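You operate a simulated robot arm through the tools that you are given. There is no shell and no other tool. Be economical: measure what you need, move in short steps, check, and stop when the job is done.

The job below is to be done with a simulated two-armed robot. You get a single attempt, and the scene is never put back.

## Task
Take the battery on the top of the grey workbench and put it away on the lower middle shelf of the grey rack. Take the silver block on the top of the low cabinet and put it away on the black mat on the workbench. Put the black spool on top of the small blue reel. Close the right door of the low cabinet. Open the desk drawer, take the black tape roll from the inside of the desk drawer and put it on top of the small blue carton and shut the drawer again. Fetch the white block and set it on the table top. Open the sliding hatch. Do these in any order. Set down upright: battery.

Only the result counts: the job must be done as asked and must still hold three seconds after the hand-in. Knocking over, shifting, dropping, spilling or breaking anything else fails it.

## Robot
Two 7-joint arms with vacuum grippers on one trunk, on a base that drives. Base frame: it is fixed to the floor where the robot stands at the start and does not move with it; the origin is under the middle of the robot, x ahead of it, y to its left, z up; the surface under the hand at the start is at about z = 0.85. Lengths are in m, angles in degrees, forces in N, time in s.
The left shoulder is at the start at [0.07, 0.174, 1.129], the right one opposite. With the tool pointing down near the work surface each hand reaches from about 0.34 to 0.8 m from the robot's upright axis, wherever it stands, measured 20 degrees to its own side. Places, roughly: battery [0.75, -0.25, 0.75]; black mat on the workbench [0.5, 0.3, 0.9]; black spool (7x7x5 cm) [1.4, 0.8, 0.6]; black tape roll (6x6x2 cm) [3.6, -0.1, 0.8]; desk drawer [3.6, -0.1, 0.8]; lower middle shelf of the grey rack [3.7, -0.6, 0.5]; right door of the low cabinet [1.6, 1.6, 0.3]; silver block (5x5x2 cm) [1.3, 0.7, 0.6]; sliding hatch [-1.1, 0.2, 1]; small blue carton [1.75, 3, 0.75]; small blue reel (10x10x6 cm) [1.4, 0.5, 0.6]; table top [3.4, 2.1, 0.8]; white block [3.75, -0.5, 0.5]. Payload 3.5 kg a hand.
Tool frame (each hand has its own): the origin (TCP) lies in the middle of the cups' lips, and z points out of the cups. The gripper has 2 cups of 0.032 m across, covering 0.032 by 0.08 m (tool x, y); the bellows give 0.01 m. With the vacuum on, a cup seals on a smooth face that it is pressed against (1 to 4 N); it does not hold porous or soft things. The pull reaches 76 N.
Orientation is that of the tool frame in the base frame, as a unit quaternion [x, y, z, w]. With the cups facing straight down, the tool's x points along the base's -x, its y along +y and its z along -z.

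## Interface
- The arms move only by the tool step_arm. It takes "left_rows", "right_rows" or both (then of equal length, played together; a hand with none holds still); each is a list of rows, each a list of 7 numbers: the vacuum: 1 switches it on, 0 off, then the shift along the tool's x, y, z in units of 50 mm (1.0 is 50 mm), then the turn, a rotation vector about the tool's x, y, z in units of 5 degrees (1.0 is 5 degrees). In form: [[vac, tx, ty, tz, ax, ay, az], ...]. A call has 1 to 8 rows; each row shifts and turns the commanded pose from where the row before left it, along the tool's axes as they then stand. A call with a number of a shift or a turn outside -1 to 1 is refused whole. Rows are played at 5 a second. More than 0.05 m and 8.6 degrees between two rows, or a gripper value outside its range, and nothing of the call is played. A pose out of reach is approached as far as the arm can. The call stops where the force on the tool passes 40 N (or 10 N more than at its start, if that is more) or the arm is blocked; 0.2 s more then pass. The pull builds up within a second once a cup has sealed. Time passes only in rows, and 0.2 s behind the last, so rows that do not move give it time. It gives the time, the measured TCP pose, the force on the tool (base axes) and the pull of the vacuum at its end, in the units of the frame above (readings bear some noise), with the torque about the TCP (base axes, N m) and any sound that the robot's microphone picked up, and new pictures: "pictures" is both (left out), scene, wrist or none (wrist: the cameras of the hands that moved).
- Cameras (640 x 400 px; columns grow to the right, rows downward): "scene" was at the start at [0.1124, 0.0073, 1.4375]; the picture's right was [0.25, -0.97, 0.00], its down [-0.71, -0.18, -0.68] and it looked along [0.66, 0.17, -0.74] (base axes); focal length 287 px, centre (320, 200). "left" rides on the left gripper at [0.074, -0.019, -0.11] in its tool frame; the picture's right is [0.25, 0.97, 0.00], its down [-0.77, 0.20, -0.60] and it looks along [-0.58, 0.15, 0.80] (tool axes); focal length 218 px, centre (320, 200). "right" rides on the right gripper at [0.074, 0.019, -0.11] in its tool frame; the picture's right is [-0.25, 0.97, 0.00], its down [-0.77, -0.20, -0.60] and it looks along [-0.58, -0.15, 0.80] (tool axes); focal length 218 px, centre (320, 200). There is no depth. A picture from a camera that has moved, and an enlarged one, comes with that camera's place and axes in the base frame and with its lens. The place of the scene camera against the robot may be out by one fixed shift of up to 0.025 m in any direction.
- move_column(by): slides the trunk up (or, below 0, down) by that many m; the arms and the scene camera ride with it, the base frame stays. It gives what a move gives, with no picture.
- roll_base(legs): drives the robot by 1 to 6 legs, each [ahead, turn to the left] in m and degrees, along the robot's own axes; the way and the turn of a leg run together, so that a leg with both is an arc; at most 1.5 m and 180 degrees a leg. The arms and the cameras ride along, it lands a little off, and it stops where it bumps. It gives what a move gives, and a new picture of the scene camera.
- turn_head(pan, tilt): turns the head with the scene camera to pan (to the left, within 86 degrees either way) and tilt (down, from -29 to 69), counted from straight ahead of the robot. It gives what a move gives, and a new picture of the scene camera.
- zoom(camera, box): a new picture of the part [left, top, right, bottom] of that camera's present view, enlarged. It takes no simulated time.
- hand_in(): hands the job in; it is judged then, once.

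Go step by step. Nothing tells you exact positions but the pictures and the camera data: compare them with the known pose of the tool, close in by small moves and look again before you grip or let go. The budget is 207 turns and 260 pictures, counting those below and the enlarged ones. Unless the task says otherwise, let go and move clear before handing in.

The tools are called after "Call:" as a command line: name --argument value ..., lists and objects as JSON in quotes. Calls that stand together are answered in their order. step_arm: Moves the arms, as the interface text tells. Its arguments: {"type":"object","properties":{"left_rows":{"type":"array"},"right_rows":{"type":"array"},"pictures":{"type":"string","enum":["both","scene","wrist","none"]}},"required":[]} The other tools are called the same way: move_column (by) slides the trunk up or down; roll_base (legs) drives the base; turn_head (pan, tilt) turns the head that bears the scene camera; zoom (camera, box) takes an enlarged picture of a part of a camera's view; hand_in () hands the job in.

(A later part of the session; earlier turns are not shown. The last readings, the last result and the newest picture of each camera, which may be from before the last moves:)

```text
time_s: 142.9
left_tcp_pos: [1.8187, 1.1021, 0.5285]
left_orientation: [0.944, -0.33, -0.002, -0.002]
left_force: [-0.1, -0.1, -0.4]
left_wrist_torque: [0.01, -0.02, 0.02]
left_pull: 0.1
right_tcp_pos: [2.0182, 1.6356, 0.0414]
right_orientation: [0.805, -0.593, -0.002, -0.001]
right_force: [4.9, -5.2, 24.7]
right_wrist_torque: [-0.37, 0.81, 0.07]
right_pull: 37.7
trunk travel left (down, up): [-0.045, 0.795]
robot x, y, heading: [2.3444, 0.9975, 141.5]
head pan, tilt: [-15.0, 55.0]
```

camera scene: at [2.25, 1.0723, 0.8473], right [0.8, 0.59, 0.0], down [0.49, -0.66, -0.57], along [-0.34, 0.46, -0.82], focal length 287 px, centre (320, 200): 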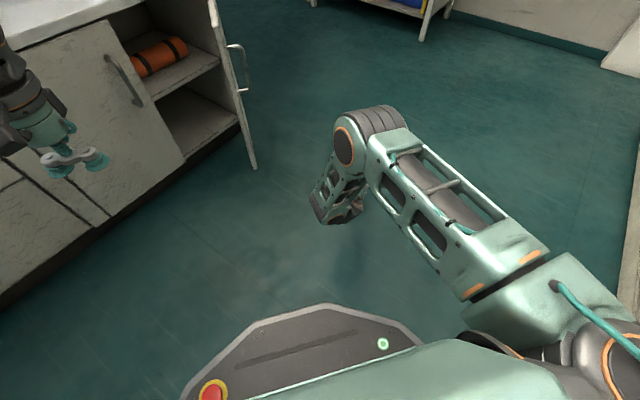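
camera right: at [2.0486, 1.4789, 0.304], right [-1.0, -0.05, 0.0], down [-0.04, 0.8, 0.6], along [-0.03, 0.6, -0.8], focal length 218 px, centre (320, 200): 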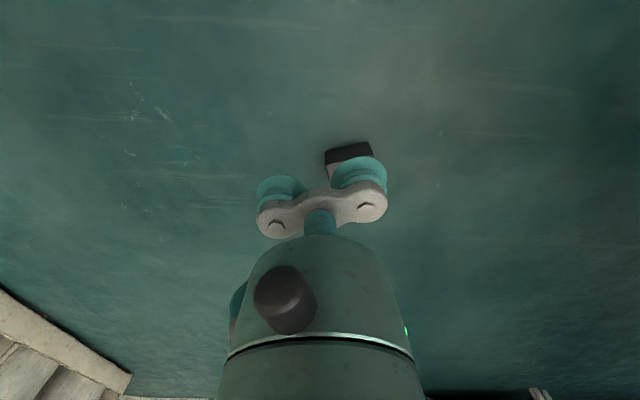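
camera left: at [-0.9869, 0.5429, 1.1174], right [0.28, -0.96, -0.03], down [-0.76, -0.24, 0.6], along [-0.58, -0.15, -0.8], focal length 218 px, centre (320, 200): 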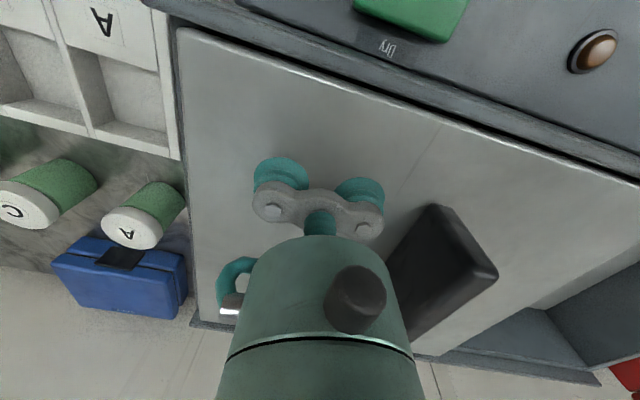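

Sealed. Lifting, tucking in, and raising the trunk to carry height.

Call:
step_arm --right_rows '[[1, 0, 0, -0.2, 0, 0, 0], [1, 0, 0, -0.6, 0, 0, 0], [1, 0, 0, -1, 0, 0, 0], [1, 0, 0, -1, 0, 0, 0], [1, 0.9, 0, 0, 0, 0, 0], [1, 0.9, 0, 0, 0, 0, 0], [1, 0.6, 0.6, 0, 0, 0, 0], [1, 0, 0, 0, 0, 0, 0]]' --pictures "wrist"

Call:
move_column --by 0.45

```text
time_s: 144.7
left_tcp_pos: [1.8188, 1.101, 0.5268]
left_orientation: [0.944, -0.33, 0.001, -0.002]
left_force: [-0.4, -0.2, -0.2]
left_wrist_torque: [0.04, 0.01, 0.01]
left_pull: 0.1
right_tcp_pos: [2.0267, 1.5119, 0.1781]
right_orientation: [0.805, -0.593, 0.001, -0.001]
right_force: [0.3, -0.8, -3.8]
right_wrist_torque: [-0.21, 0.47, 0.0]
right_pull: 37.4
trunk travel left (down, up): [-0.045, 0.795]
robot x, y, heading: [2.3428, 0.9949, 141.5]
head pan, tilt: [-15.0, 55.0]
camera right: at [2.0293, 1.4359, 0.2896], right [-1.0, -0.05, 0.0], down [-0.04, 0.8, 0.6], along [-0.03, 0.6, -0.8], focal length 218 px, centre (320, 200)
```

right: 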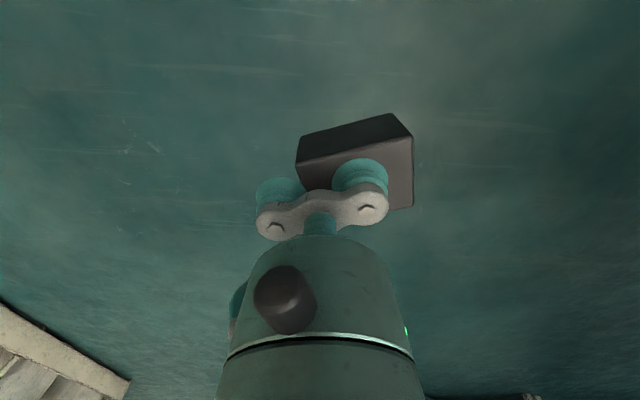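

```text
refused: 0.45 is not a number from -0.4 to 0.4
```

Call:
move_column --by 0.4

Call:
roll_base --legs '[[0, -20]]'

```text
time_s: 148.5
left_tcp_pos: [1.8191, 1.1023, 0.9261]
left_orientation: [0.944, -0.33, 0.0, 0.0]
left_force: [0.8, -0.5, 0.4]
left_wrist_torque: [0.01, 0.02, 0.02]
left_pull: 0.1
right_tcp_pos: [2.0246, 1.5119, 0.5777]
right_orientation: [0.805, -0.593, 0.0, -0.001]
right_force: [-0.5, -0.4, -3.8]
right_wrist_torque: [-0.14, 0.49, 0.0]
right_pull: 37.9
trunk travel left (down, up): [-0.445, 0.395]
robot x, y, heading: [2.3445, 0.9941, 141.5]
head pan, tilt: [-15.0, 55.0]
```

```text
time_s: 150.0
left_tcp_pos: [1.8866, 1.2771, 0.9258]
left_orientation: [0.872, -0.489, 0.0, 0.0]
left_force: [0.1, -1.0, -0.1]
left_wrist_torque: [0.02, 0.0, -0.01]
left_pull: 0.0
right_tcp_pos: [2.2228, 1.5897, 0.5763]
right_orientation: [-0.69, 0.724, 0.0, 0.0]
right_force: [-0.6, -0.1, -4.5]
right_wrist_torque: [0.0, 0.49, 0.02]
right_pull: 37.8
trunk travel left (down, up): [-0.445, 0.395]
robot x, y, heading: [2.3447, 0.9939, 121.6]
head pan, tilt: [-15.0, 55.0]
camera scene: at [2.286, 1.0954, 1.2473], right [0.96, 0.28, 0.0], down [0.23, -0.79, -0.57], along [-0.16, 0.55, -0.82], focal length 287 px, centre (320, 200)
```

scene: 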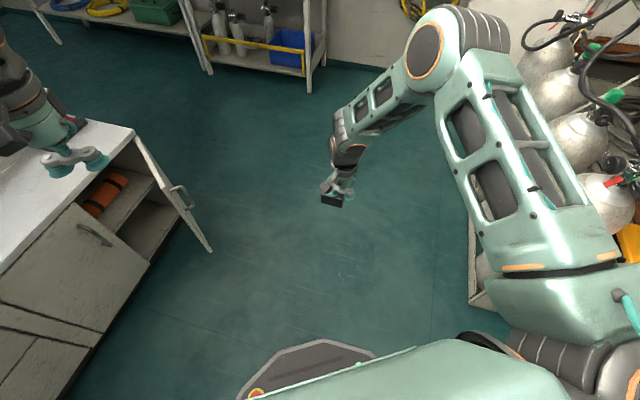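

Battery still held. Turning a bit more, then backing down the aisle.

Call:
roll_base --legs '[[0, -22]]'

Call:
roll_base --legs '[[-0.75, 0], [-0.75, 0]]'

```text
time_s: 151.6
left_tcp_pos: [2.0273, 1.4298, 0.9273]
left_orientation: [0.762, -0.647, 0.0, 0.0]
left_force: [0.6, 1.1, -0.6]
left_wrist_torque: [0.01, 0.01, 0.01]
left_pull: 0.0
right_tcp_pos: [2.455, 1.5945, 0.5779]
right_orientation: [-0.539, 0.842, -0.001, 0.0]
right_force: [0.8, -0.6, -3.1]
right_wrist_torque: [0.16, 0.47, -0.02]
right_pull: 37.6
trunk travel left (down, up): [-0.445, 0.395]
robot x, y, heading: [2.3485, 0.9948, 99.6]
head pan, tilt: [-15.0, 55.0]
camera scene: at [2.3318, 1.1045, 1.2473], right [1.0, -0.1, 0.0], down [-0.08, -0.82, -0.57], along [0.06, 0.57, -0.82], focal length 287 px, centre (320, 200)
```

scene: 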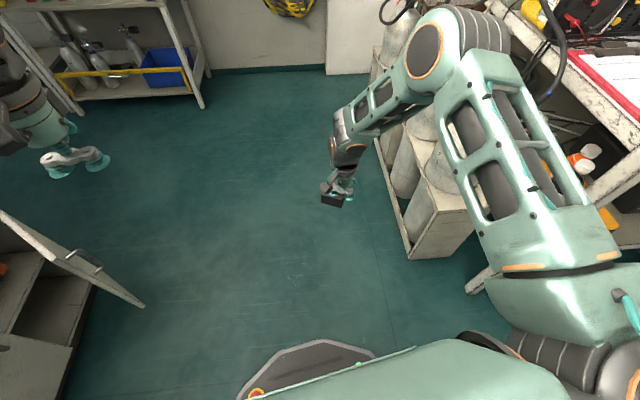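

```text
time_s: 159.3
left_tcp_pos: [2.2736, -0.0514, 0.9271]
left_orientation: [0.762, -0.647, 0.001, 0.0]
left_force: [-0.3, 0.5, 0.9]
left_wrist_torque: [0.05, 0.01, 0.02]
left_pull: 0.1
right_tcp_pos: [2.7001, 0.1146, 0.578]
right_orientation: [-0.54, 0.842, -0.001, 0.001]
right_force: [-0.6, -0.7, -4.0]
right_wrist_torque: [0.22, 0.46, 0.03]
right_pull: 37.4
trunk travel left (down, up): [-0.445, 0.395]
robot x, y, heading: [2.5918, -0.4855, 99.3]
head pan, tilt: [-15.0, 55.0]
camera scene: at [2.5783, -0.3761, 1.2473], right [1.0, -0.1, 0.0], down [-0.08, -0.82, -0.57], along [0.06, 0.57, -0.82], focal length 287 px, centre (320, 200)
```

scene: 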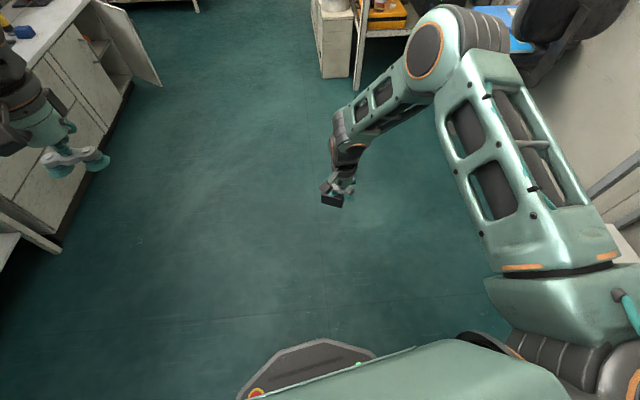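

Now turning right toward the rack in moderate steps.

Call:
turn_head --pan 0 --tilt 30

Call:
roll_base --legs '[[0, -25], [0, -25]]'

Call:
roll_base --legs '[[0, -25], [0, -24.3]]'

```text
time_s: 160.2
left_tcp_pos: [2.2726, -0.0526, 0.9274]
left_orientation: [0.763, -0.646, 0.0, -0.001]
left_force: [0.0, 0.0, 0.3]
left_wrist_torque: [-0.02, 0.0, 0.03]
left_pull: 0.0
right_tcp_pos: [2.7007, 0.1139, 0.5773]
right_orientation: [-0.539, 0.842, 0.0, 0.0]
right_force: [0.1, -0.4, -3.0]
right_wrist_torque: [0.2, 0.45, -0.01]
right_pull: 37.8
trunk travel left (down, up): [-0.445, 0.395]
robot x, y, heading: [2.5968, -0.4842, 99.1]
head pan, tilt: [0.0, 30.0]
camera scene: at [2.5565, -0.3582, 1.2833], right [0.99, 0.16, 0.0], down [0.08, -0.49, -0.87], along [-0.14, 0.85, -0.5], focal length 287 px, centre (320, 200)
```

scene: 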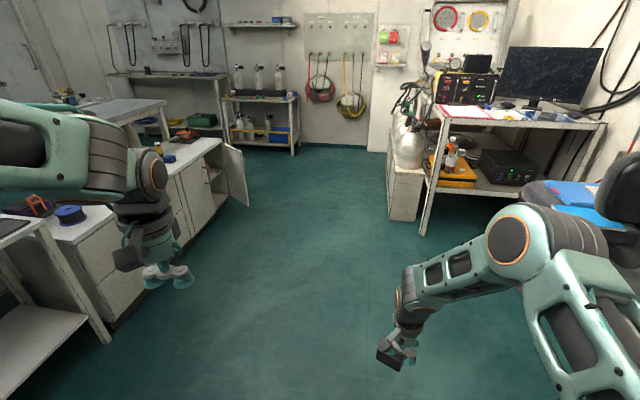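

```text
time_s: 163.2
left_tcp_pos: [2.7233, 0.0392, 0.927]
left_orientation: [-0.414, 0.91, 0.0, 0.001]
left_force: [0.1, 0.5, -1.4]
left_wrist_torque: [0.0, 0.0, -0.01]
left_pull: 0.1
right_tcp_pos: [3.1234, -0.1845, 0.5768]
right_orientation: [-0.129, 0.992, -0.001, 0.0]
right_force: [0.2, 0.0, -3.5]
right_wrist_torque: [0.47, 0.14, 0.01]
right_pull: 38.2
trunk travel left (down, up): [-0.445, 0.395]
robot x, y, heading: [2.5945, -0.4848, 49.2]
head pan, tilt: [0.0, 30.0]
camera scene: at [2.6722, -0.3911, 1.2833], right [0.76, -0.66, 0.0], down [-0.33, -0.38, -0.87], along [0.57, 0.65, -0.5], focal length 287 px, centre (320, 200)
```

scene: 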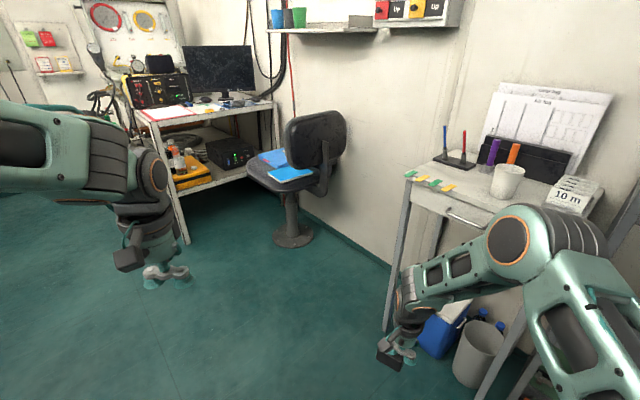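

```text
time_s: 166.1
left_tcp_pos: [3.0737, -0.2409, 0.9267]
left_orientation: [0.001, 1.0, -0.001, 0.0]
left_force: [-0.2, -0.4, -1.2]
left_wrist_torque: [0.01, 0.02, -0.01]
left_pull: 0.1
right_tcp_pos: [3.1684, -0.6891, 0.5773]
right_orientation: [0.294, 0.956, -0.001, 0.0]
right_force: [-0.7, 1.7, -3.8]
right_wrist_torque: [0.43, -0.27, 0.01]
right_pull: 37.4
trunk travel left (down, up): [-0.445, 0.395]
robot x, y, heading: [2.5924, -0.4839, 0.2]
head pan, tilt: [0.0, 30.0]
camera scene: at [2.7204, -0.4979, 1.2833], right [0.0, -1.0, 0.0], down [-0.5, 0.0, -0.87], along [0.87, 0.0, -0.5], focal length 287 px, centre (320, 200)
```

scene: 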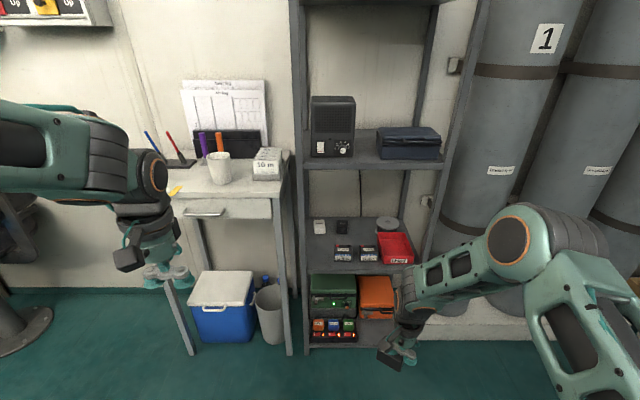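

Facing the rack with the battery still held. Zooming on the lower middle shelf.

Call:
zoom --camera "scene" --box '[280, 190, 450, 300]'

Call:
zoom --camera "scene" --box '[150, 130, 320, 240]'

```text
3.64 times, centred on (365, 245) of scene
camera zoom: at [2.7204, -0.4979, 1.2833], right [0.0, -1.0, 0.0], down [-0.5, 0.0, -0.87], along [0.87, 0.0, -0.5], focal length 1043 px, centre (156, 36)
```

zoom: 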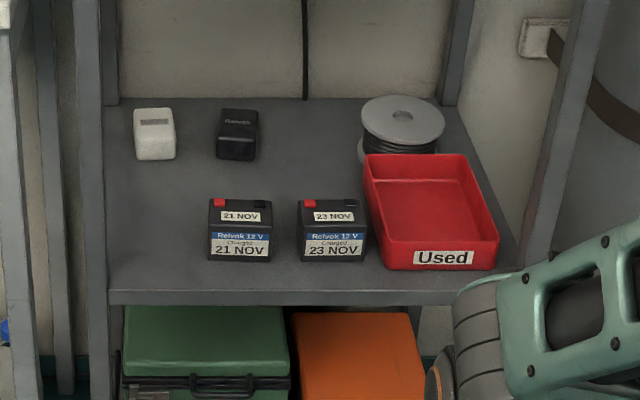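

```text
3.64 times, centred on (235, 185) of scene
camera zoom: at [2.7204, -0.4979, 1.2833], right [0.0, -1.0, 0.0], down [-0.5, 0.0, -0.87], along [0.87, 0.0, -0.5], focal length 1043 px, centre (629, 254)
```

zoom: 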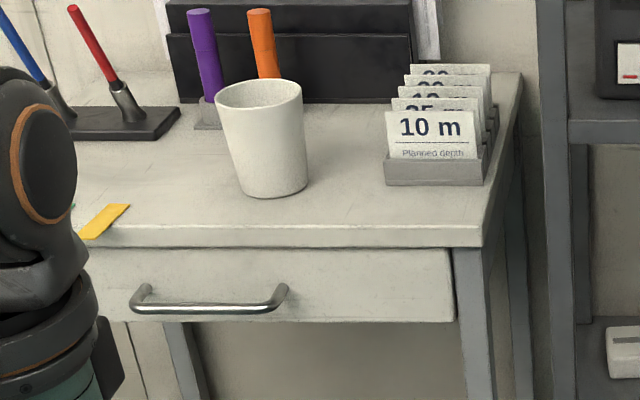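

The free spot is front-left, left of the "21 NOV" battery: about y=-0.49, x≈3.58; shelf z≈0.5. I'll square the hand's yaw and then tilt the tool to point forward so the battery stands upright.

Call:
step_arm --right_rows '[[1, 0, 0, -0.2, 0, 0, -0.977], [1, 0, 0, -0.2, 0, 0, -0.977], [1, 0, 0, -0.2, 0, 0, -0.977], [1, 0, 0, -0.2, 0, 0, -0.977], [1, 0, 0, -0.2, 0, 0, -0.977], [1, 0, 0, -0.2, 0, 0, -0.977], [1, 0, 0, -0.2, 0, 0, -0.977], [1, 0, 0, 0, 0, -1, 0]]' --pictures "none"

Call:
step_arm --right_rows '[[1, 0, 0, 0, 0, -1, 0], [1, 0, 0, 0, 0, -1, 0], [1, 0, 0, 0, 0, -1, 0], [1, 0, 0, 0, 0, -1, 0], [1, 0, 0, 0, 0, -1, 0], [1, 0, 0, 0, 0, -1, 0], [1, 0, 0, 0, 0, -1, 0], [1, 0, 0, 0, 0, -1, 0]]' --pictures "none"

Call:
step_arm --right_rows '[[1, 0, 0, 0, 0, -1, 0], [1, 0, 0, 0, 0, -1, 0], [1, 0, 0, 0, 0, -1, 0], [1, 0, 0, 0, 0, -1, 0], [1, 0, 0, 0, 0, -1, 0], [1, 0, 0, 0, 0, -1, 0], [1, 0, 0, 0, 0, -1, 0], [1, 0, 0, 0, 0, -1, 0]]' --pictures "both"

```text
time_s: 167.9
left_tcp_pos: [3.0732, -0.2397, 0.9271]
left_orientation: [0.001, 1.0, -0.001, 0.0]
left_force: [-0.9, -0.1, 0.4]
left_wrist_torque: [0.0, -0.01, 0.0]
left_pull: 0.1
right_tcp_pos: [3.1668, -0.6883, 0.647]
right_orientation: [-0.001, 0.999, 0.0, 0.043]
right_force: [0.0, 0.8, -3.9]
right_wrist_torque: [0.48, 0.02, 0.02]
right_pull: 37.4
trunk travel left (down, up): [-0.445, 0.395]
robot x, y, heading: [2.596, -0.4842, 0.2]
head pan, tilt: [0.0, 30.0]
```

```text
time_s: 169.7
left_tcp_pos: [3.0745, -0.2394, 0.9257]
left_orientation: [0.0, 1.0, -0.001, -0.001]
left_force: [0.6, 0.1, -0.2]
left_wrist_torque: [-0.03, 0.0, 0.02]
left_pull: 0.1
right_tcp_pos: [3.1673, -0.6876, 0.648]
right_orientation: [-0.001, 0.924, -0.001, 0.383]
right_force: [0.3, -0.3, -3.6]
right_wrist_torque: [0.3, 0.08, 0.4]
right_pull: 37.4
trunk travel left (down, up): [-0.445, 0.395]
robot x, y, heading: [2.596, -0.4869, 0.1]
head pan, tilt: [0.0, 30.0]
```

```text
time_s: 171.5
left_tcp_pos: [3.0729, -0.2402, 0.926]
left_orientation: [0.0, 1.0, -0.001, 0.0]
left_force: [0.8, 0.1, 0.3]
left_wrist_torque: [-0.03, 0.02, 0.0]
left_pull: 0.2
right_tcp_pos: [3.1676, -0.6901, 0.6478]
right_orientation: [0.0, 0.737, -0.001, 0.675]
right_force: [0.5, -0.1, -4.9]
right_wrist_torque: [-0.01, 0.08, 0.54]
right_pull: 37.5
trunk travel left (down, up): [-0.445, 0.395]
robot x, y, heading: [2.5915, -0.4849, 0.1]
head pan, tilt: [0.0, 30.0]
camera scene: at [2.7205, -0.4975, 1.2833], right [0.0, -1.0, 0.0], down [-0.5, 0.0, -0.87], along [0.87, 0.0, -0.5], focal length 287 px, centre (320, 200)
camera right: at [3.0519, -0.6691, 0.5855], right [0.02, 0.97, 0.25], down [-0.54, -0.2, 0.82], along [0.84, -0.15, 0.51], focal length 218 px, centre (320, 200)
```

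scene: 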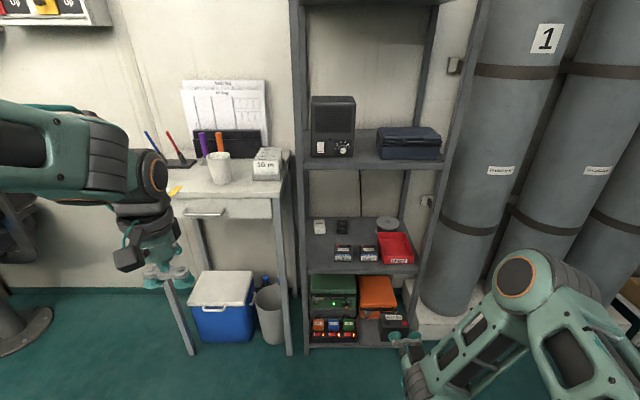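
right: 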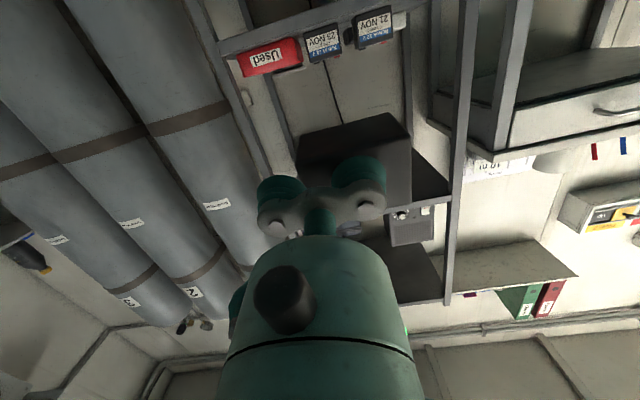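

One more 5° of tilt, shift left to y≈−0.514, and drive 0.2 m nearer.

Call:
step_arm --right_rows '[[1, 0, 0, 0, 0, -1, 0], [1, 0, 0.9, 0, 0, 0, 0], [1, 0, 0.9, 0, 0, 0, 0], [1, 0, 0.9, 0, 0, 0, 0], [1, 0, 0.8, 0, 0, 0, 0], [1, 0, 0, 0, 0, 0, 0]]' --pictures "none"

Call:
roll_base --legs '[[0.2, 0]]'

Call:
turn_head --pan 0 --tilt 40

```text
time_s: 172.9
left_tcp_pos: [3.0737, -0.2403, 0.9262]
left_orientation: [0.001, 1.0, 0.0, 0.0]
left_force: [-0.1, 1.0, 0.3]
left_wrist_torque: [0.04, 0.0, 0.01]
left_pull: 0.1
right_tcp_pos: [3.166, -0.5116, 0.6472]
right_orientation: [0.0, 0.707, 0.0, 0.707]
right_force: [0.0, -0.2, -4.3]
right_wrist_torque: [-0.07, 0.09, 0.6]
right_pull: 37.2
trunk travel left (down, up): [-0.445, 0.395]
robot x, y, heading: [2.5982, -0.4843, -0.1]
head pan, tilt: [0.0, 30.0]
```

```text
time_s: 174.5
left_tcp_pos: [3.2742, -0.2412, 0.927]
left_orientation: [0.002, 1.0, -0.001, -0.001]
left_force: [0.3, -0.3, 0.2]
left_wrist_torque: [0.0, 0.02, 0.02]
left_pull: 0.1
right_tcp_pos: [3.3654, -0.5153, 0.6469]
right_orientation: [0.001, 0.708, -0.002, 0.707]
right_force: [0.3, -0.1, -4.7]
right_wrist_torque: [-0.06, 0.11, 0.59]
right_pull: 37.7
trunk travel left (down, up): [-0.445, 0.395]
robot x, y, heading: [2.7958, -0.4827, 0.2]
head pan, tilt: [0.0, 30.0]
camera scene: at [2.9208, -0.4978, 1.2832], right [0.0, -1.0, 0.0], down [-0.5, 0.0, -0.87], along [0.87, 0.0, -0.5], focal length 287 px, centre (320, 200)
```

scene: 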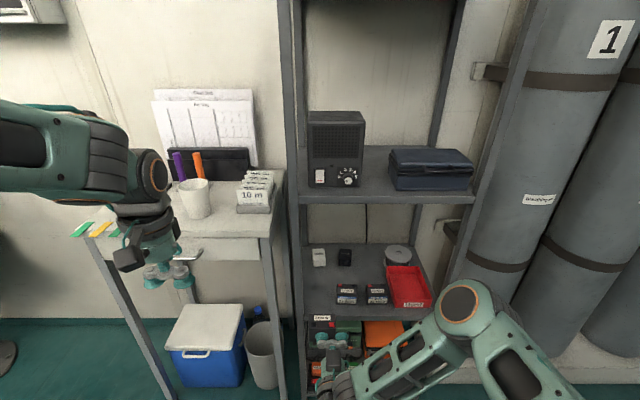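

```text
time_s: 175.2
left_tcp_pos: [3.2721, -0.2399, 0.927]
left_orientation: [0.002, 1.0, 0.0, 0.0]
left_force: [-1.1, -0.1, 0.3]
left_wrist_torque: [0.0, 0.0, 0.0]
left_pull: 0.1
right_tcp_pos: [3.3658, -0.5142, 0.6477]
right_orientation: [0.0, 0.707, -0.001, 0.707]
right_force: [-0.3, 0.2, -3.5]
right_wrist_torque: [-0.1, 0.08, 0.6]
right_pull: 37.5
trunk travel left (down, up): [-0.445, 0.395]
robot x, y, heading: [2.7918, -0.4836, 0.1]
head pan, tilt: [0.0, 40.0]
camera scene: at [2.914, -0.4979, 1.268], right [0.0, -1.0, 0.0], down [-0.64, 0.0, -0.77], along [0.77, 0.0, -0.64], focal length 287 px, centre (320, 200)
```

scene: 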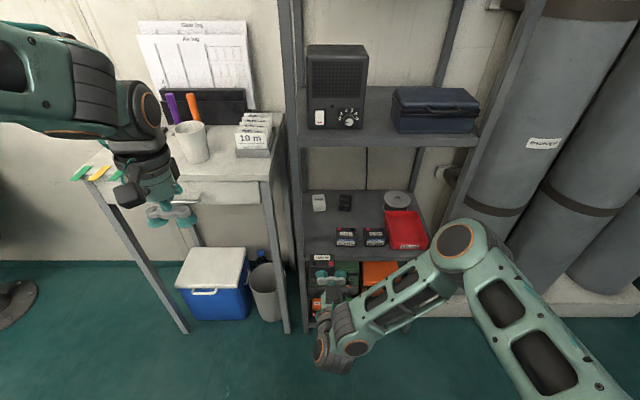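

Call:
zoom --camera "scene" --box '[280, 170, 440, 300]'

```text
3.08 times, centred on (360, 235) of scene
camera zoom: at [2.914, -0.4979, 1.268], right [0.0, -1.0, 0.0], down [-0.64, 0.0, -0.77], along [0.77, 0.0, -0.64], focal length 883 px, centre (197, 92)
```

zoom: 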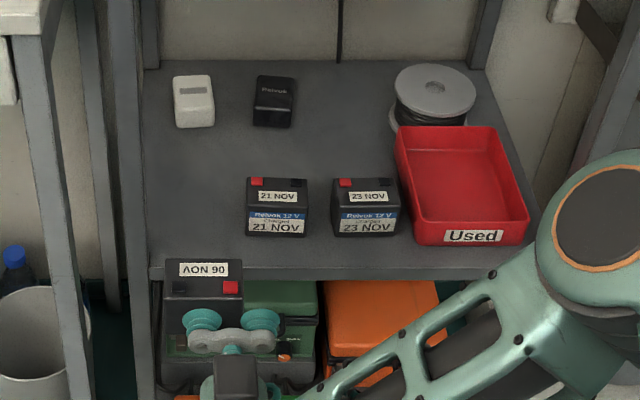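

The shelf top is near z≈0.53, its front edge x≈3.50. The battery is upright and lined up with the gap. Moving forward above the shelf, then partway down.

Call:
step_arm --right_rows '[[1, 0, 0, 0.8, 0, 0, 0], [1, 0, 0, 0.8, 0, 0, 0], [1, 0, 0, 0.8, 0, 0, 0], [1, 0, 0, 0.7, 0, 0, 0], [1, 0.5, 0, 0, 0, 0, 0], [1, 0.4, 0, 0, 0, 0, 0], [1, 0, 0, 0, 0, 0, 0]]' --pictures "both"

Call:
zoom --camera "scene" --box '[280, 170, 440, 300]'

```text
time_s: 176.8
left_tcp_pos: [3.273, -0.2414, 0.926]
left_orientation: [0.002, 1.0, 0.0, 0.001]
left_force: [-0.3, 0.5, -0.3]
left_wrist_torque: [0.0, -0.01, -0.01]
left_pull: 0.1
right_tcp_pos: [3.519, -0.5145, 0.6017]
right_orientation: [0.001, 0.708, -0.002, 0.707]
right_force: [0.0, -0.4, -4.5]
right_wrist_torque: [-0.06, 0.08, 0.58]
right_pull: 37.9
trunk travel left (down, up): [-0.445, 0.395]
robot x, y, heading: [2.7881, -0.486, -0.1]
head pan, tilt: [0.0, 40.0]
camera scene: at [2.9141, -0.4979, 1.268], right [0.0, -1.0, 0.0], down [-0.64, 0.0, -0.77], along [0.77, 0.0, -0.64], focal length 287 px, centre (320, 200)
camera right: at [3.4103, -0.4954, 0.5296], right [0.0, 0.97, 0.25], down [-0.6, -0.2, 0.77], along [0.8, -0.15, 0.58], focal length 218 px, centre (320, 200)
```

scene: 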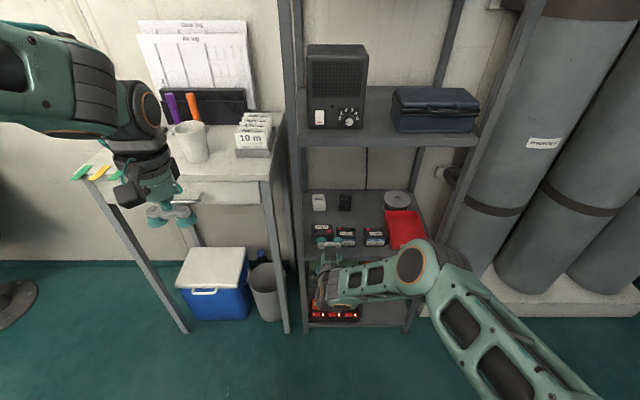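
right: 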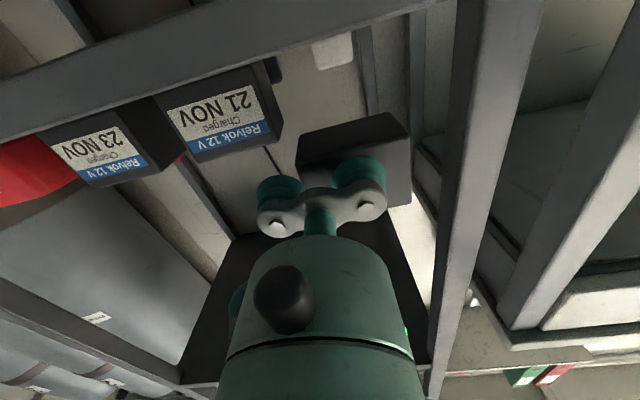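

```text
3.08 times, centred on (360, 235) of scene
camera zoom: at [2.9141, -0.4979, 1.268], right [0.0, -1.0, 0.0], down [-0.64, 0.0, -0.77], along [0.77, 0.0, -0.64], focal length 883 px, centre (197, 92)
```

zoom: 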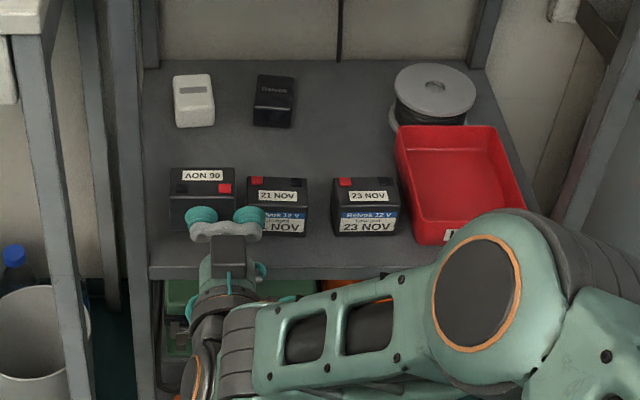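

Lowering gently toward the shelf surface.

Call:
step_arm --right_rows '[[1, 0.4, 0, 0, 0, 0, 0], [1, 0.1, 0, 0, 0, 0, 0], [1, 0.1, 0, 0, 0, 0, 0], [1, 0.06, 0, 0, 0, 0, 0], [1, 0, 0, 0, 0, 0, 0]]' --pictures "wrist"

Call:
zoom --camera "scene" --box '[280, 200, 380, 280]'

```text
time_s: 178.0
left_tcp_pos: [3.2734, -0.2397, 0.9264]
left_orientation: [0.002, 1.0, -0.001, 0.0]
left_force: [0.1, -0.9, 0.0]
left_wrist_torque: [0.03, -0.03, 0.01]
left_pull: 0.1
right_tcp_pos: [3.5193, -0.5143, 0.5684]
right_orientation: [0.0, 0.708, -0.001, 0.707]
right_force: [1.1, -0.3, -4.6]
right_wrist_torque: [-0.11, 0.12, 0.58]
right_pull: 37.5
trunk travel left (down, up): [-0.445, 0.395]
robot x, y, heading: [2.7937, -0.4846, -0.0]
head pan, tilt: [0.0, 40.0]
camera right: at [3.4106, -0.4956, 0.4972], right [0.0, 0.97, 0.25], down [-0.6, -0.2, 0.77], along [0.8, -0.15, 0.58], focal length 218 px, centre (320, 200)
```

right: 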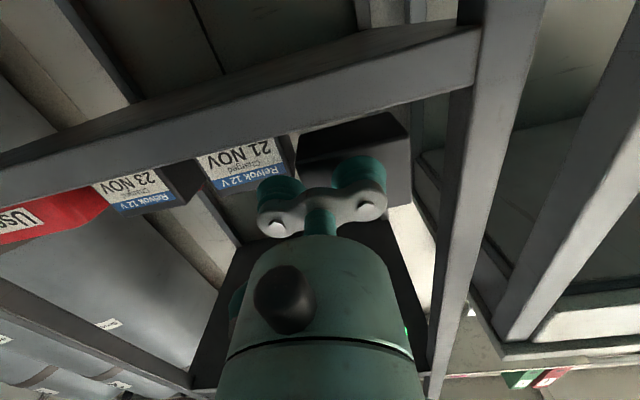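

```text
5.00 times, centred on (330, 240) of scene
camera zoom: at [2.9143, -0.4978, 1.2679], right [0.0, -1.0, 0.0], down [-0.64, 0.0, -0.77], along [0.77, 0.0, -0.64], focal length 1434 px, centre (270, 0)
```

zoom: 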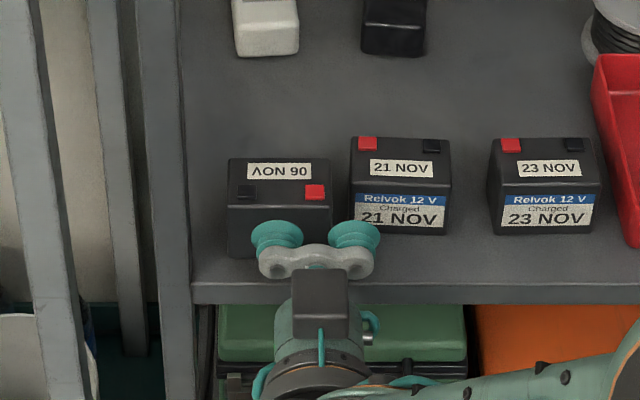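

Call:
step_arm --right_rows '[[1, 0.06, 0, 0, 0, 0, 0], [1, 0.06, 0, 0, 0, 0, 0], [1, 0.06, 0, 0, 0, 0, 0], [1, 0, 0, 0, 0, 0, 0]]' --pictures "none"

Call:
step_arm --right_rows '[[1, 0.05, 0, 0, 0, 0, 0], [1, 0, 0, 0, 0, 0, 0]]' --pictures "none"

```text
time_s: 179.0
left_tcp_pos: [3.274, -0.2399, 0.9264]
left_orientation: [0.001, 1.0, -0.001, -0.001]
left_force: [-1.1, -0.6, 0.4]
left_wrist_torque: [0.01, 0.01, 0.04]
left_pull: 0.0
right_tcp_pos: [3.5208, -0.5139, 0.5606]
right_orientation: [0.0, 0.707, -0.001, 0.707]
right_force: [0.2, 0.0, -3.3]
right_wrist_torque: [-0.09, 0.1, 0.58]
right_pull: 37.6
trunk travel left (down, up): [-0.445, 0.395]
robot x, y, heading: [2.7926, -0.4797, -0.2]
head pan, tilt: [0.0, 40.0]
```

```text
time_s: 179.6
left_tcp_pos: [3.2734, -0.2407, 0.9268]
left_orientation: [0.001, 1.0, 0.0, 0.0]
left_force: [-0.3, 0.2, 0.5]
left_wrist_torque: [0.0, 0.0, -0.02]
left_pull: 0.0
right_tcp_pos: [3.5202, -0.5155, 0.5588]
right_orientation: [0.0, 0.708, -0.002, 0.707]
right_force: [1.1, -0.5, -4.0]
right_wrist_torque: [-0.06, 0.11, 0.6]
right_pull: 37.8
trunk travel left (down, up): [-0.445, 0.395]
robot x, y, heading: [2.7932, -0.4887, -0.0]
head pan, tilt: [0.0, 40.0]
```

Call:
step_arm --right_rows '[[1, 0.05, 0, 0, 0, 0, 0], [1, 0.05, 0, 0, 0, 0, 0], [1, 0.05, 0, 0, 0, 0, 0], [1, 0, 0, 0, 0, 0, 0]]' --pictures "none"

Call:
zoom --camera "right" --box '[200, 0, 480, 200]'

```text
time_s: 180.6
left_tcp_pos: [3.2734, -0.2401, 0.9269]
left_orientation: [0.001, 1.0, -0.001, 0.0]
left_force: [-0.1, 0.5, 0.6]
left_wrist_torque: [0.0, 0.02, -0.01]
left_pull: 0.1
right_tcp_pos: [3.5209, -0.5149, 0.5518]
right_orientation: [0.001, 0.707, -0.001, 0.708]
right_force: [0.9, 0.2, 5.7]
right_wrist_torque: [0.44, -0.17, 0.57]
right_pull: 38.5
trunk travel left (down, up): [-0.445, 0.395]
robot x, y, heading: [2.7941, -0.4866, -0.0]
head pan, tilt: [0.0, 40.0]
```

```text
2.00 times, centred on (340, 100) of right
camera zoom: at [3.4112, -0.4954, 0.4797], right [0.0, 0.97, 0.25], down [-0.61, -0.2, 0.77], along [0.8, -0.15, 0.59], focal length 436 px, centre (280, 400)
```

zoom: 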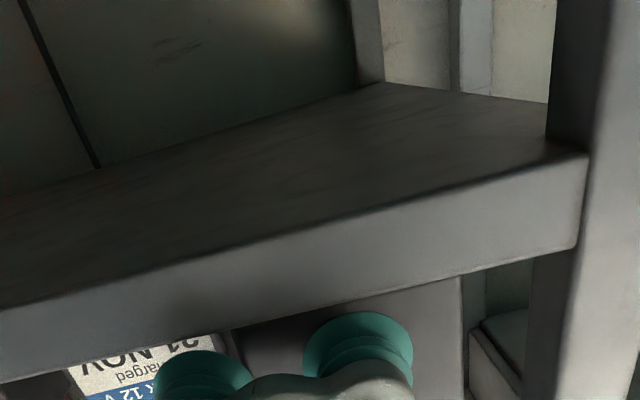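

Contact with the shelf (about 10 N change). Releasing and backing straight out.

Call:
step_arm --right_rows '[[0, 0, 0, 0, 0, 0, 0], [0, 0, 0, 0, 0, 0, 0], [0, 0, 0, 0, 0, 0, 0], [0, 0, 0, -0.1, 0, 0, 0], [0, 0, 0, -0.3, 0, 0, 0], [0, 0, 0, -0.8, 0, 0, 0], [0, 0, 0, -1, 0, 0, 0]]' --pictures "none"

Call:
zoom --camera "scene" --box '[280, 170, 440, 300]'

```text
time_s: 182.2
left_tcp_pos: [3.2731, -0.2413, 0.926]
left_orientation: [0.002, 1.0, -0.002, 0.0]
left_force: [0.5, 0.1, -0.3]
left_wrist_torque: [-0.02, 0.02, 0.0]
left_pull: 0.0
right_tcp_pos: [3.4092, -0.5145, 0.551]
right_orientation: [0.0, 0.707, -0.002, 0.707]
right_force: [0.7, 0.5, 1.0]
right_wrist_torque: [0.0, 0.03, 0.01]
right_pull: 0.0
trunk travel left (down, up): [-0.445, 0.395]
robot x, y, heading: [2.7902, -0.4829, -0.1]
head pan, tilt: [0.0, 40.0]
```

```text
3.08 times, centred on (360, 235) of scene
camera zoom: at [2.9135, -0.498, 1.2681], right [0.0, -1.0, 0.0], down [-0.64, 0.0, -0.77], along [0.77, 0.0, -0.64], focal length 883 px, centre (197, 92)
```

zoom: 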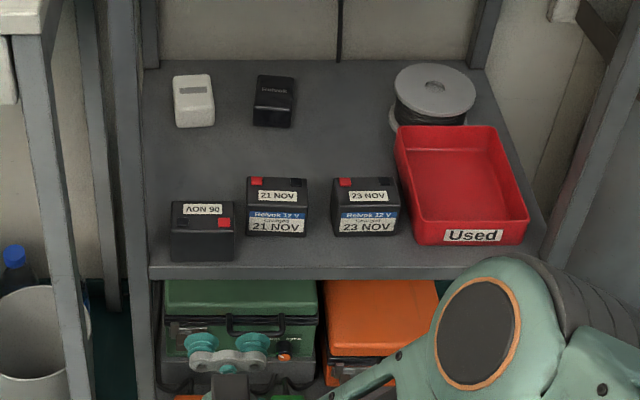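

The battery stands upright on the shelf. Next the drawer: right hand (already pointing forward) will suck onto the drawer front right of the handle. I'll back off, shift the robot to y≈−0.2, and raise the trunk.

Call:
roll_base --legs '[[-0.25, 0], [0, 90], [0.29, 0], [0, -90]]'

Call:
move_column --by 0.24

Call:
turn_head --pan 0 --tilt 30

```text
time_s: 193.2
left_tcp_pos: [3.0202, 0.0616, 0.9269]
left_orientation: [-0.01, 1.0, -0.001, 0.0]
left_force: [0.3, 0.6, 0.4]
left_wrist_torque: [0.0, 0.01, -0.04]
left_pull: 0.1
right_tcp_pos: [3.1632, -0.209, 0.5505]
right_orientation: [-0.008, 0.707, 0.007, 0.707]
right_force: [0.1, -0.2, 0.2]
right_wrist_torque: [0.01, -0.02, -0.03]
right_pull: 0.0
trunk travel left (down, up): [-0.445, 0.395]
robot x, y, heading: [2.5452, -0.1894, 0.9]
head pan, tilt: [0.0, 40.0]
camera scene: at [2.6663, -0.2027, 1.268], right [0.02, -1.0, 0.0], down [-0.64, -0.01, -0.77], along [0.77, 0.02, -0.64], focal length 287 px, centre (320, 200)
```

scene: 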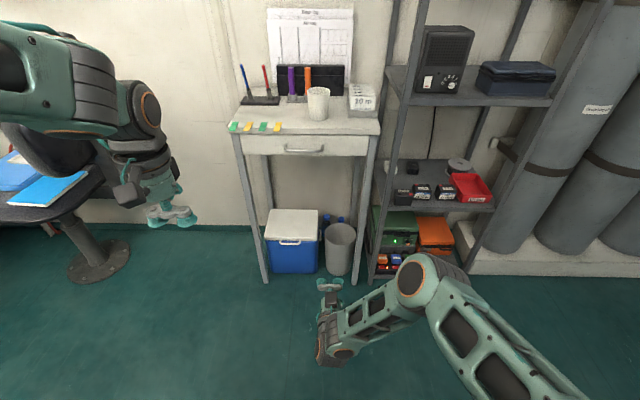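

```text
time_s: 195.7
left_tcp_pos: [3.0199, 0.0629, 1.1667]
left_orientation: [-0.009, 1.0, -0.002, 0.001]
left_force: [0.2, 0.6, 0.4]
left_wrist_torque: [-0.03, 0.02, 0.0]
left_pull: 0.0
right_tcp_pos: [3.163, -0.2075, 0.7906]
right_orientation: [-0.008, 0.707, 0.007, 0.707]
right_force: [-0.1, 0.2, -0.4]
right_wrist_torque: [-0.03, 0.01, 0.03]
right_pull: 0.1
trunk travel left (down, up): [-0.685, 0.155]
robot x, y, heading: [2.5452, -0.1919, 1.1]
head pan, tilt: [0.0, 40.0]
```

```text
time_s: 196.4
left_tcp_pos: [3.02, 0.0636, 1.1658]
left_orientation: [-0.01, 1.0, -0.001, 0.0]
left_force: [0.1, 0.9, 0.5]
left_wrist_torque: [-0.02, 0.0, 0.01]
left_pull: 0.0
right_tcp_pos: [3.1634, -0.2088, 0.7911]
right_orientation: [-0.008, 0.707, 0.007, 0.707]
right_force: [0.2, 0.5, 0.1]
right_wrist_torque: [-0.04, 0.01, -0.01]
right_pull: 0.0
trunk travel left (down, up): [-0.685, 0.155]
robot x, y, heading: [2.5426, -0.1928, 1.2]
head pan, tilt: [0.0, 30.0]
camera scene: at [2.6716, -0.2023, 1.5233], right [0.02, -1.0, 0.0], down [-0.5, -0.01, -0.87], along [0.87, 0.02, -0.5], focal length 287 px, centre (320, 200)
```

scene: 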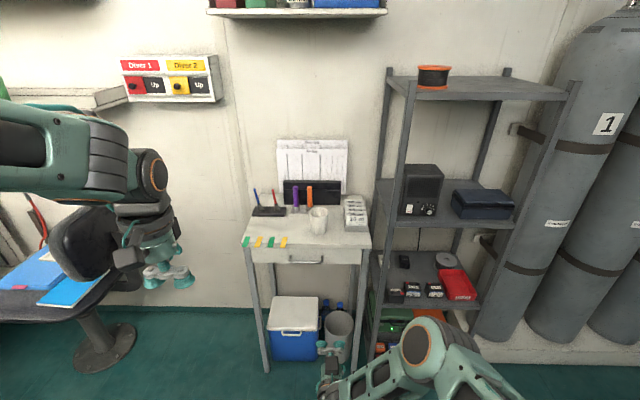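

Call:
zoom --camera "scene" --box '[230, 190, 390, 290]'

Call:
step_arm --right_rows '[[0, 0, 0, 0, 0, 0, 0]]' --pictures "wrist"

```text
4.00 times, centred on (310, 240) of scene
camera zoom: at [2.6716, -0.2023, 1.5233], right [0.02, -1.0, 0.0], down [-0.5, -0.01, -0.87], along [0.87, 0.02, -0.5], focal length 1148 px, centre (360, 40)
```

zoom: 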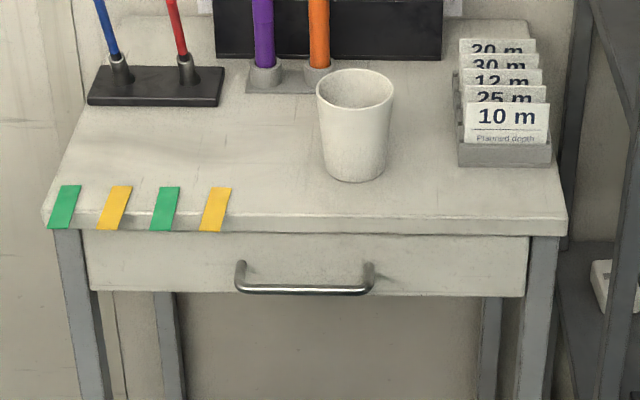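

```text
time_s: 196.8
left_tcp_pos: [3.0196, 0.062, 1.1671]
left_orientation: [-0.009, 1.0, -0.001, 0.0]
left_force: [0.6, -0.3, 0.2]
left_wrist_torque: [-0.01, -0.02, -0.01]
left_pull: 0.0
right_tcp_pos: [3.1624, -0.2093, 0.7904]
right_orientation: [-0.007, 0.707, 0.006, 0.707]
right_force: [0.3, 0.2, -0.2]
right_wrist_torque: [0.01, 0.0, 0.01]
right_pull: 0.0
trunk travel left (down, up): [-0.685, 0.155]
robot x, y, heading: [2.5461, -0.1919, 1.1]
head pan, tilt: [0.0, 30.0]
camera right: at [3.0533, -0.1913, 0.7185], right [-0.02, 0.97, 0.25], down [-0.6, -0.21, 0.77], along [0.8, -0.14, 0.58], focal length 218 px, centre (320, 200)
```

right: 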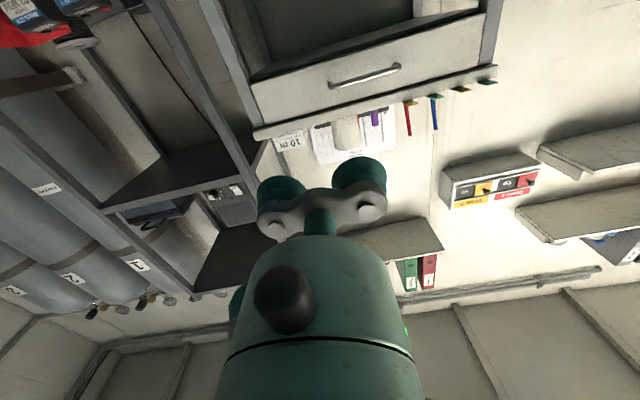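

Drawer front at x≈3.50, spans z 0.753–0.827; free right part centred at y≈−0.255. Driving 0.2 m ahead and aligning the hand.

Call:
roll_base --legs '[[0.2, 0]]'

Call:
step_arm --right_rows '[[0, 0, -0.95, 0, 0, 0, 0], [0, 0, 0, 0.9, 0, 0, 0], [0, 0, 0, 0.7, 0, 0, 0], [0, 0, 0, 0, 0, 0, 0]]' --pictures "both"

```text
time_s: 198.4
left_tcp_pos: [3.2202, 0.066, 1.1669]
left_orientation: [-0.009, 1.0, -0.001, 0.0]
left_force: [0.1, -0.6, 1.3]
left_wrist_torque: [0.01, 0.0, 0.03]
left_pull: 0.1
right_tcp_pos: [3.3641, -0.2038, 0.7902]
right_orientation: [-0.008, 0.707, 0.007, 0.707]
right_force: [-0.3, 0.6, -0.5]
right_wrist_torque: [-0.01, -0.01, -0.01]
right_pull: 0.0
trunk travel left (down, up): [-0.685, 0.155]
robot x, y, heading: [2.7455, -0.1853, 1.2]
head pan, tilt: [0.0, 30.0]
camera scene: at [2.8721, -0.1986, 1.5234], right [0.02, -1.0, 0.0], down [-0.5, -0.01, -0.87], along [0.87, 0.02, -0.5], focal length 287 px, centre (320, 200)
```

scene: 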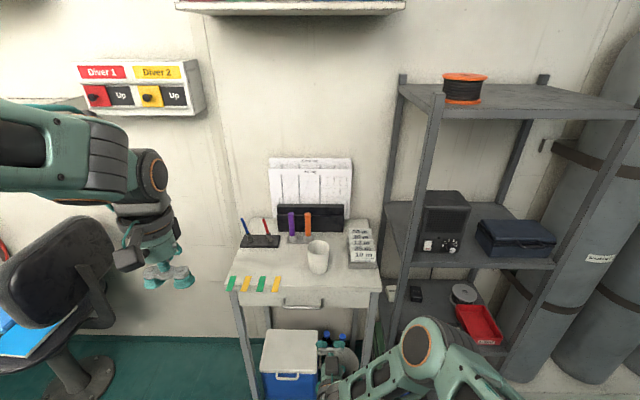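

```text
time_s: 199.4
left_tcp_pos: [3.2213, 0.0652, 1.167]
left_orientation: [-0.008, 1.0, 0.0, 0.0]
left_force: [-0.2, -0.5, 0.0]
left_wrist_torque: [0.01, -0.02, 0.03]
left_pull: 0.0
right_tcp_pos: [3.4444, -0.2508, 0.7913]
right_orientation: [-0.007, 0.707, 0.007, 0.707]
right_force: [0.0, -0.1, -0.5]
right_wrist_torque: [0.02, 0.0, -0.01]
right_pull: 0.0
trunk travel left (down, up): [-0.685, 0.155]
robot x, y, heading: [2.7505, -0.1917, 1.2]
head pan, tilt: [0.0, 30.0]
camera scene: at [2.8714, -0.1994, 1.5235], right [0.02, -1.0, 0.0], down [-0.5, -0.01, -0.87], along [0.87, 0.02, -0.5], focal length 287 px, centre (320, 200)
camera right: at [3.3348, -0.2339, 0.7193], right [-0.02, 0.97, 0.25], down [-0.6, -0.21, 0.77], along [0.8, -0.14, 0.58], focal length 218 px, centre (320, 200)
```

scene: 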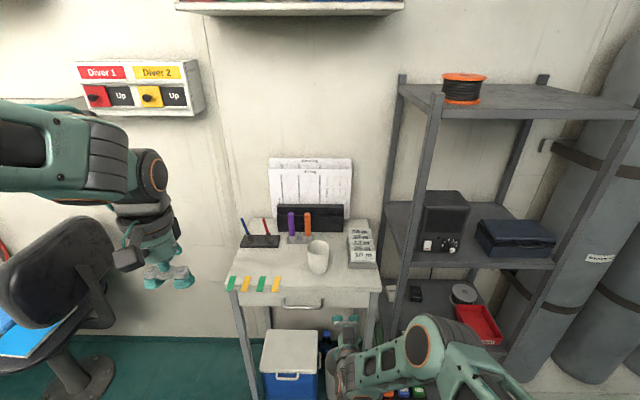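
right: 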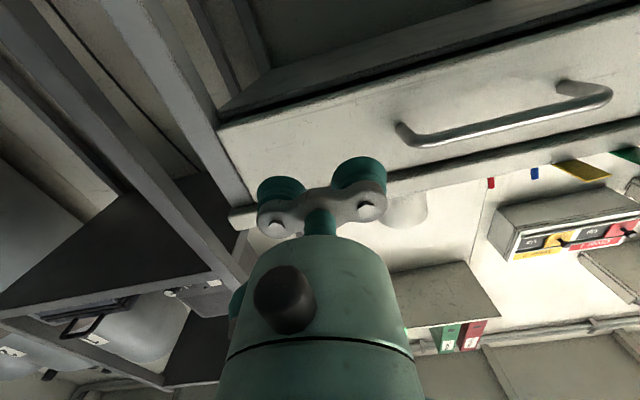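

Cups are centred on the free patch. Pressing on with vacuum.

Call:
step_arm --right_rows '[[1, 0, 0, 0.7, 0, 0, 0], [1, 0, 0, 0.24, 0, 0, 0], [1, 0, 0, 0.16, 0, 0, 0], [1, 0, 0, 0.08, 0, 0, 0], [1, 0, 0, 0, 0, 0, 0], [1, 0, 0, 0, 0, 0, 0]]' --pictures "none"

```text
time_s: 200.8
left_tcp_pos: [3.2207, 0.0663, 1.1661]
left_orientation: [-0.009, 1.0, -0.001, 0.0]
left_force: [-0.1, -0.8, 0.0]
left_wrist_torque: [-0.02, -0.01, -0.01]
left_pull: 0.0
right_tcp_pos: [3.5039, -0.2503, 0.791]
right_orientation: [-0.008, 0.707, 0.007, 0.707]
right_force: [-0.6, -0.6, -0.2]
right_wrist_torque: [-0.03, 0.01, -0.03]
right_pull: 0.0
trunk travel left (down, up): [-0.685, 0.155]
robot x, y, heading: [2.7462, -0.1893, 1.2]
head pan, tilt: [0.0, 30.0]
```

Not touching yet; continuing in small steps.

Call:
step_arm --right_rows '[[1, 0, 0, 0.1, 0, 0, 0], [1, 0, 0, 0.1, 0, 0, 0], [1, 0, 0, 0.1, 0, 0, 0], [1, 0, 0, 0, 0, 0, 0]]' --pictures "wrist"

```text
time_s: 201.8
left_tcp_pos: [3.2148, 0.0653, 1.1692]
left_orientation: [-0.008, 1.0, -0.001, 0.002]
left_force: [0.3, 0.0, 0.1]
left_wrist_torque: [-0.01, 0.0, 0.02]
left_pull: 0.1
right_tcp_pos: [3.5128, -0.2495, 0.7919]
right_orientation: [-0.007, 0.707, 0.007, 0.707]
right_force: [-19.2, -1.8, 12.8]
right_wrist_torque: [-0.25, -0.01, 0.22]
right_pull: 76.0
trunk travel left (down, up): [-0.685, 0.155]
robot x, y, heading: [2.7478, -0.189, 1.1]
head pan, tilt: [0.0, 30.0]
stopped in row 4 (right hand): the force on the tool passed its limit at 43 N (the readings are from after the stop); the commanded pose is now the measured one
camera right: at [3.4024, -0.2322, 0.7194], right [-0.02, 0.97, 0.25], down [-0.6, -0.21, 0.77], along [0.8, -0.14, 0.58], focal length 218 px, centre (320, 200)
```

right: 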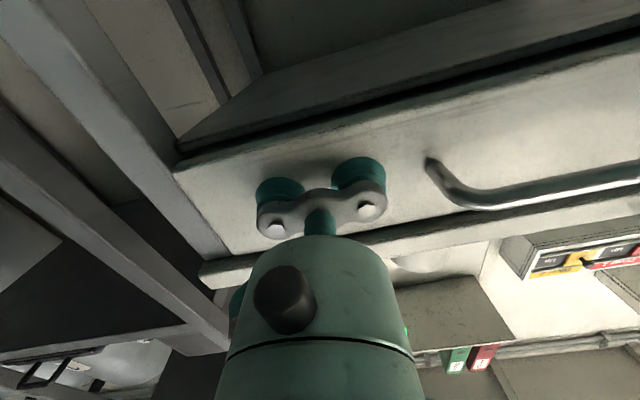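

Both cups sealed at 76 N. Pulling the drawer out with the arm.

Call:
step_arm --right_rows '[[1, 0, 0, -0.2, 0, 0, 0], [1, 0, 0, -0.4, 0, 0, 0], [1, 0, 0, -0.5, 0, 0, 0], [1, 0, 0, -0.5, 0, 0, 0], [1, 0, 0, -0.5, 0, 0, 0], [1, 0, 0, -0.5, 0, 0, 0], [1, 0, 0, -0.4, 0, 0, 0], [1, 0, 0, 0, 0, 0, 0]]' --pictures "scene"

```text
time_s: 203.6
left_tcp_pos: [3.2163, 0.0671, 1.1677]
left_orientation: [-0.01, 1.0, -0.002, 0.002]
left_force: [0.2, 0.1, -0.2]
left_wrist_torque: [0.02, -0.02, 0.03]
left_pull: 0.0
right_tcp_pos: [3.3632, -0.2492, 0.79]
right_orientation: [-0.008, 0.708, 0.007, 0.706]
right_force: [-1.5, 16.0, 28.5]
right_wrist_torque: [-0.09, 0.06, -0.22]
right_pull: 75.7
trunk travel left (down, up): [-0.685, 0.155]
robot x, y, heading: [2.7454, -0.1878, 1.2]
head pan, tilt: [0.0, 30.0]
camera scene: at [2.8665, -0.1954, 1.5239], right [0.02, -1.0, 0.0], down [-0.5, -0.01, -0.87], along [0.87, 0.02, -0.5], focal length 287 px, centre (320, 200)
```

scene: 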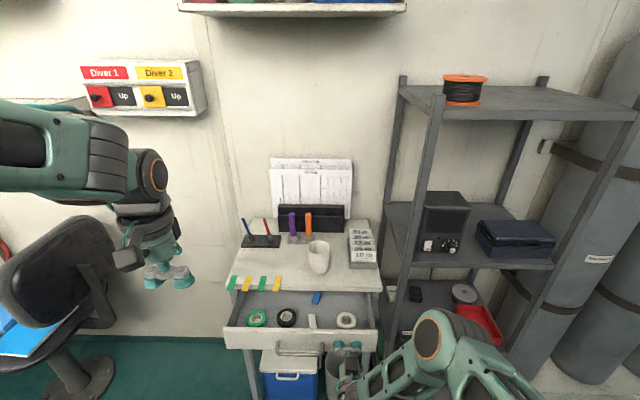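

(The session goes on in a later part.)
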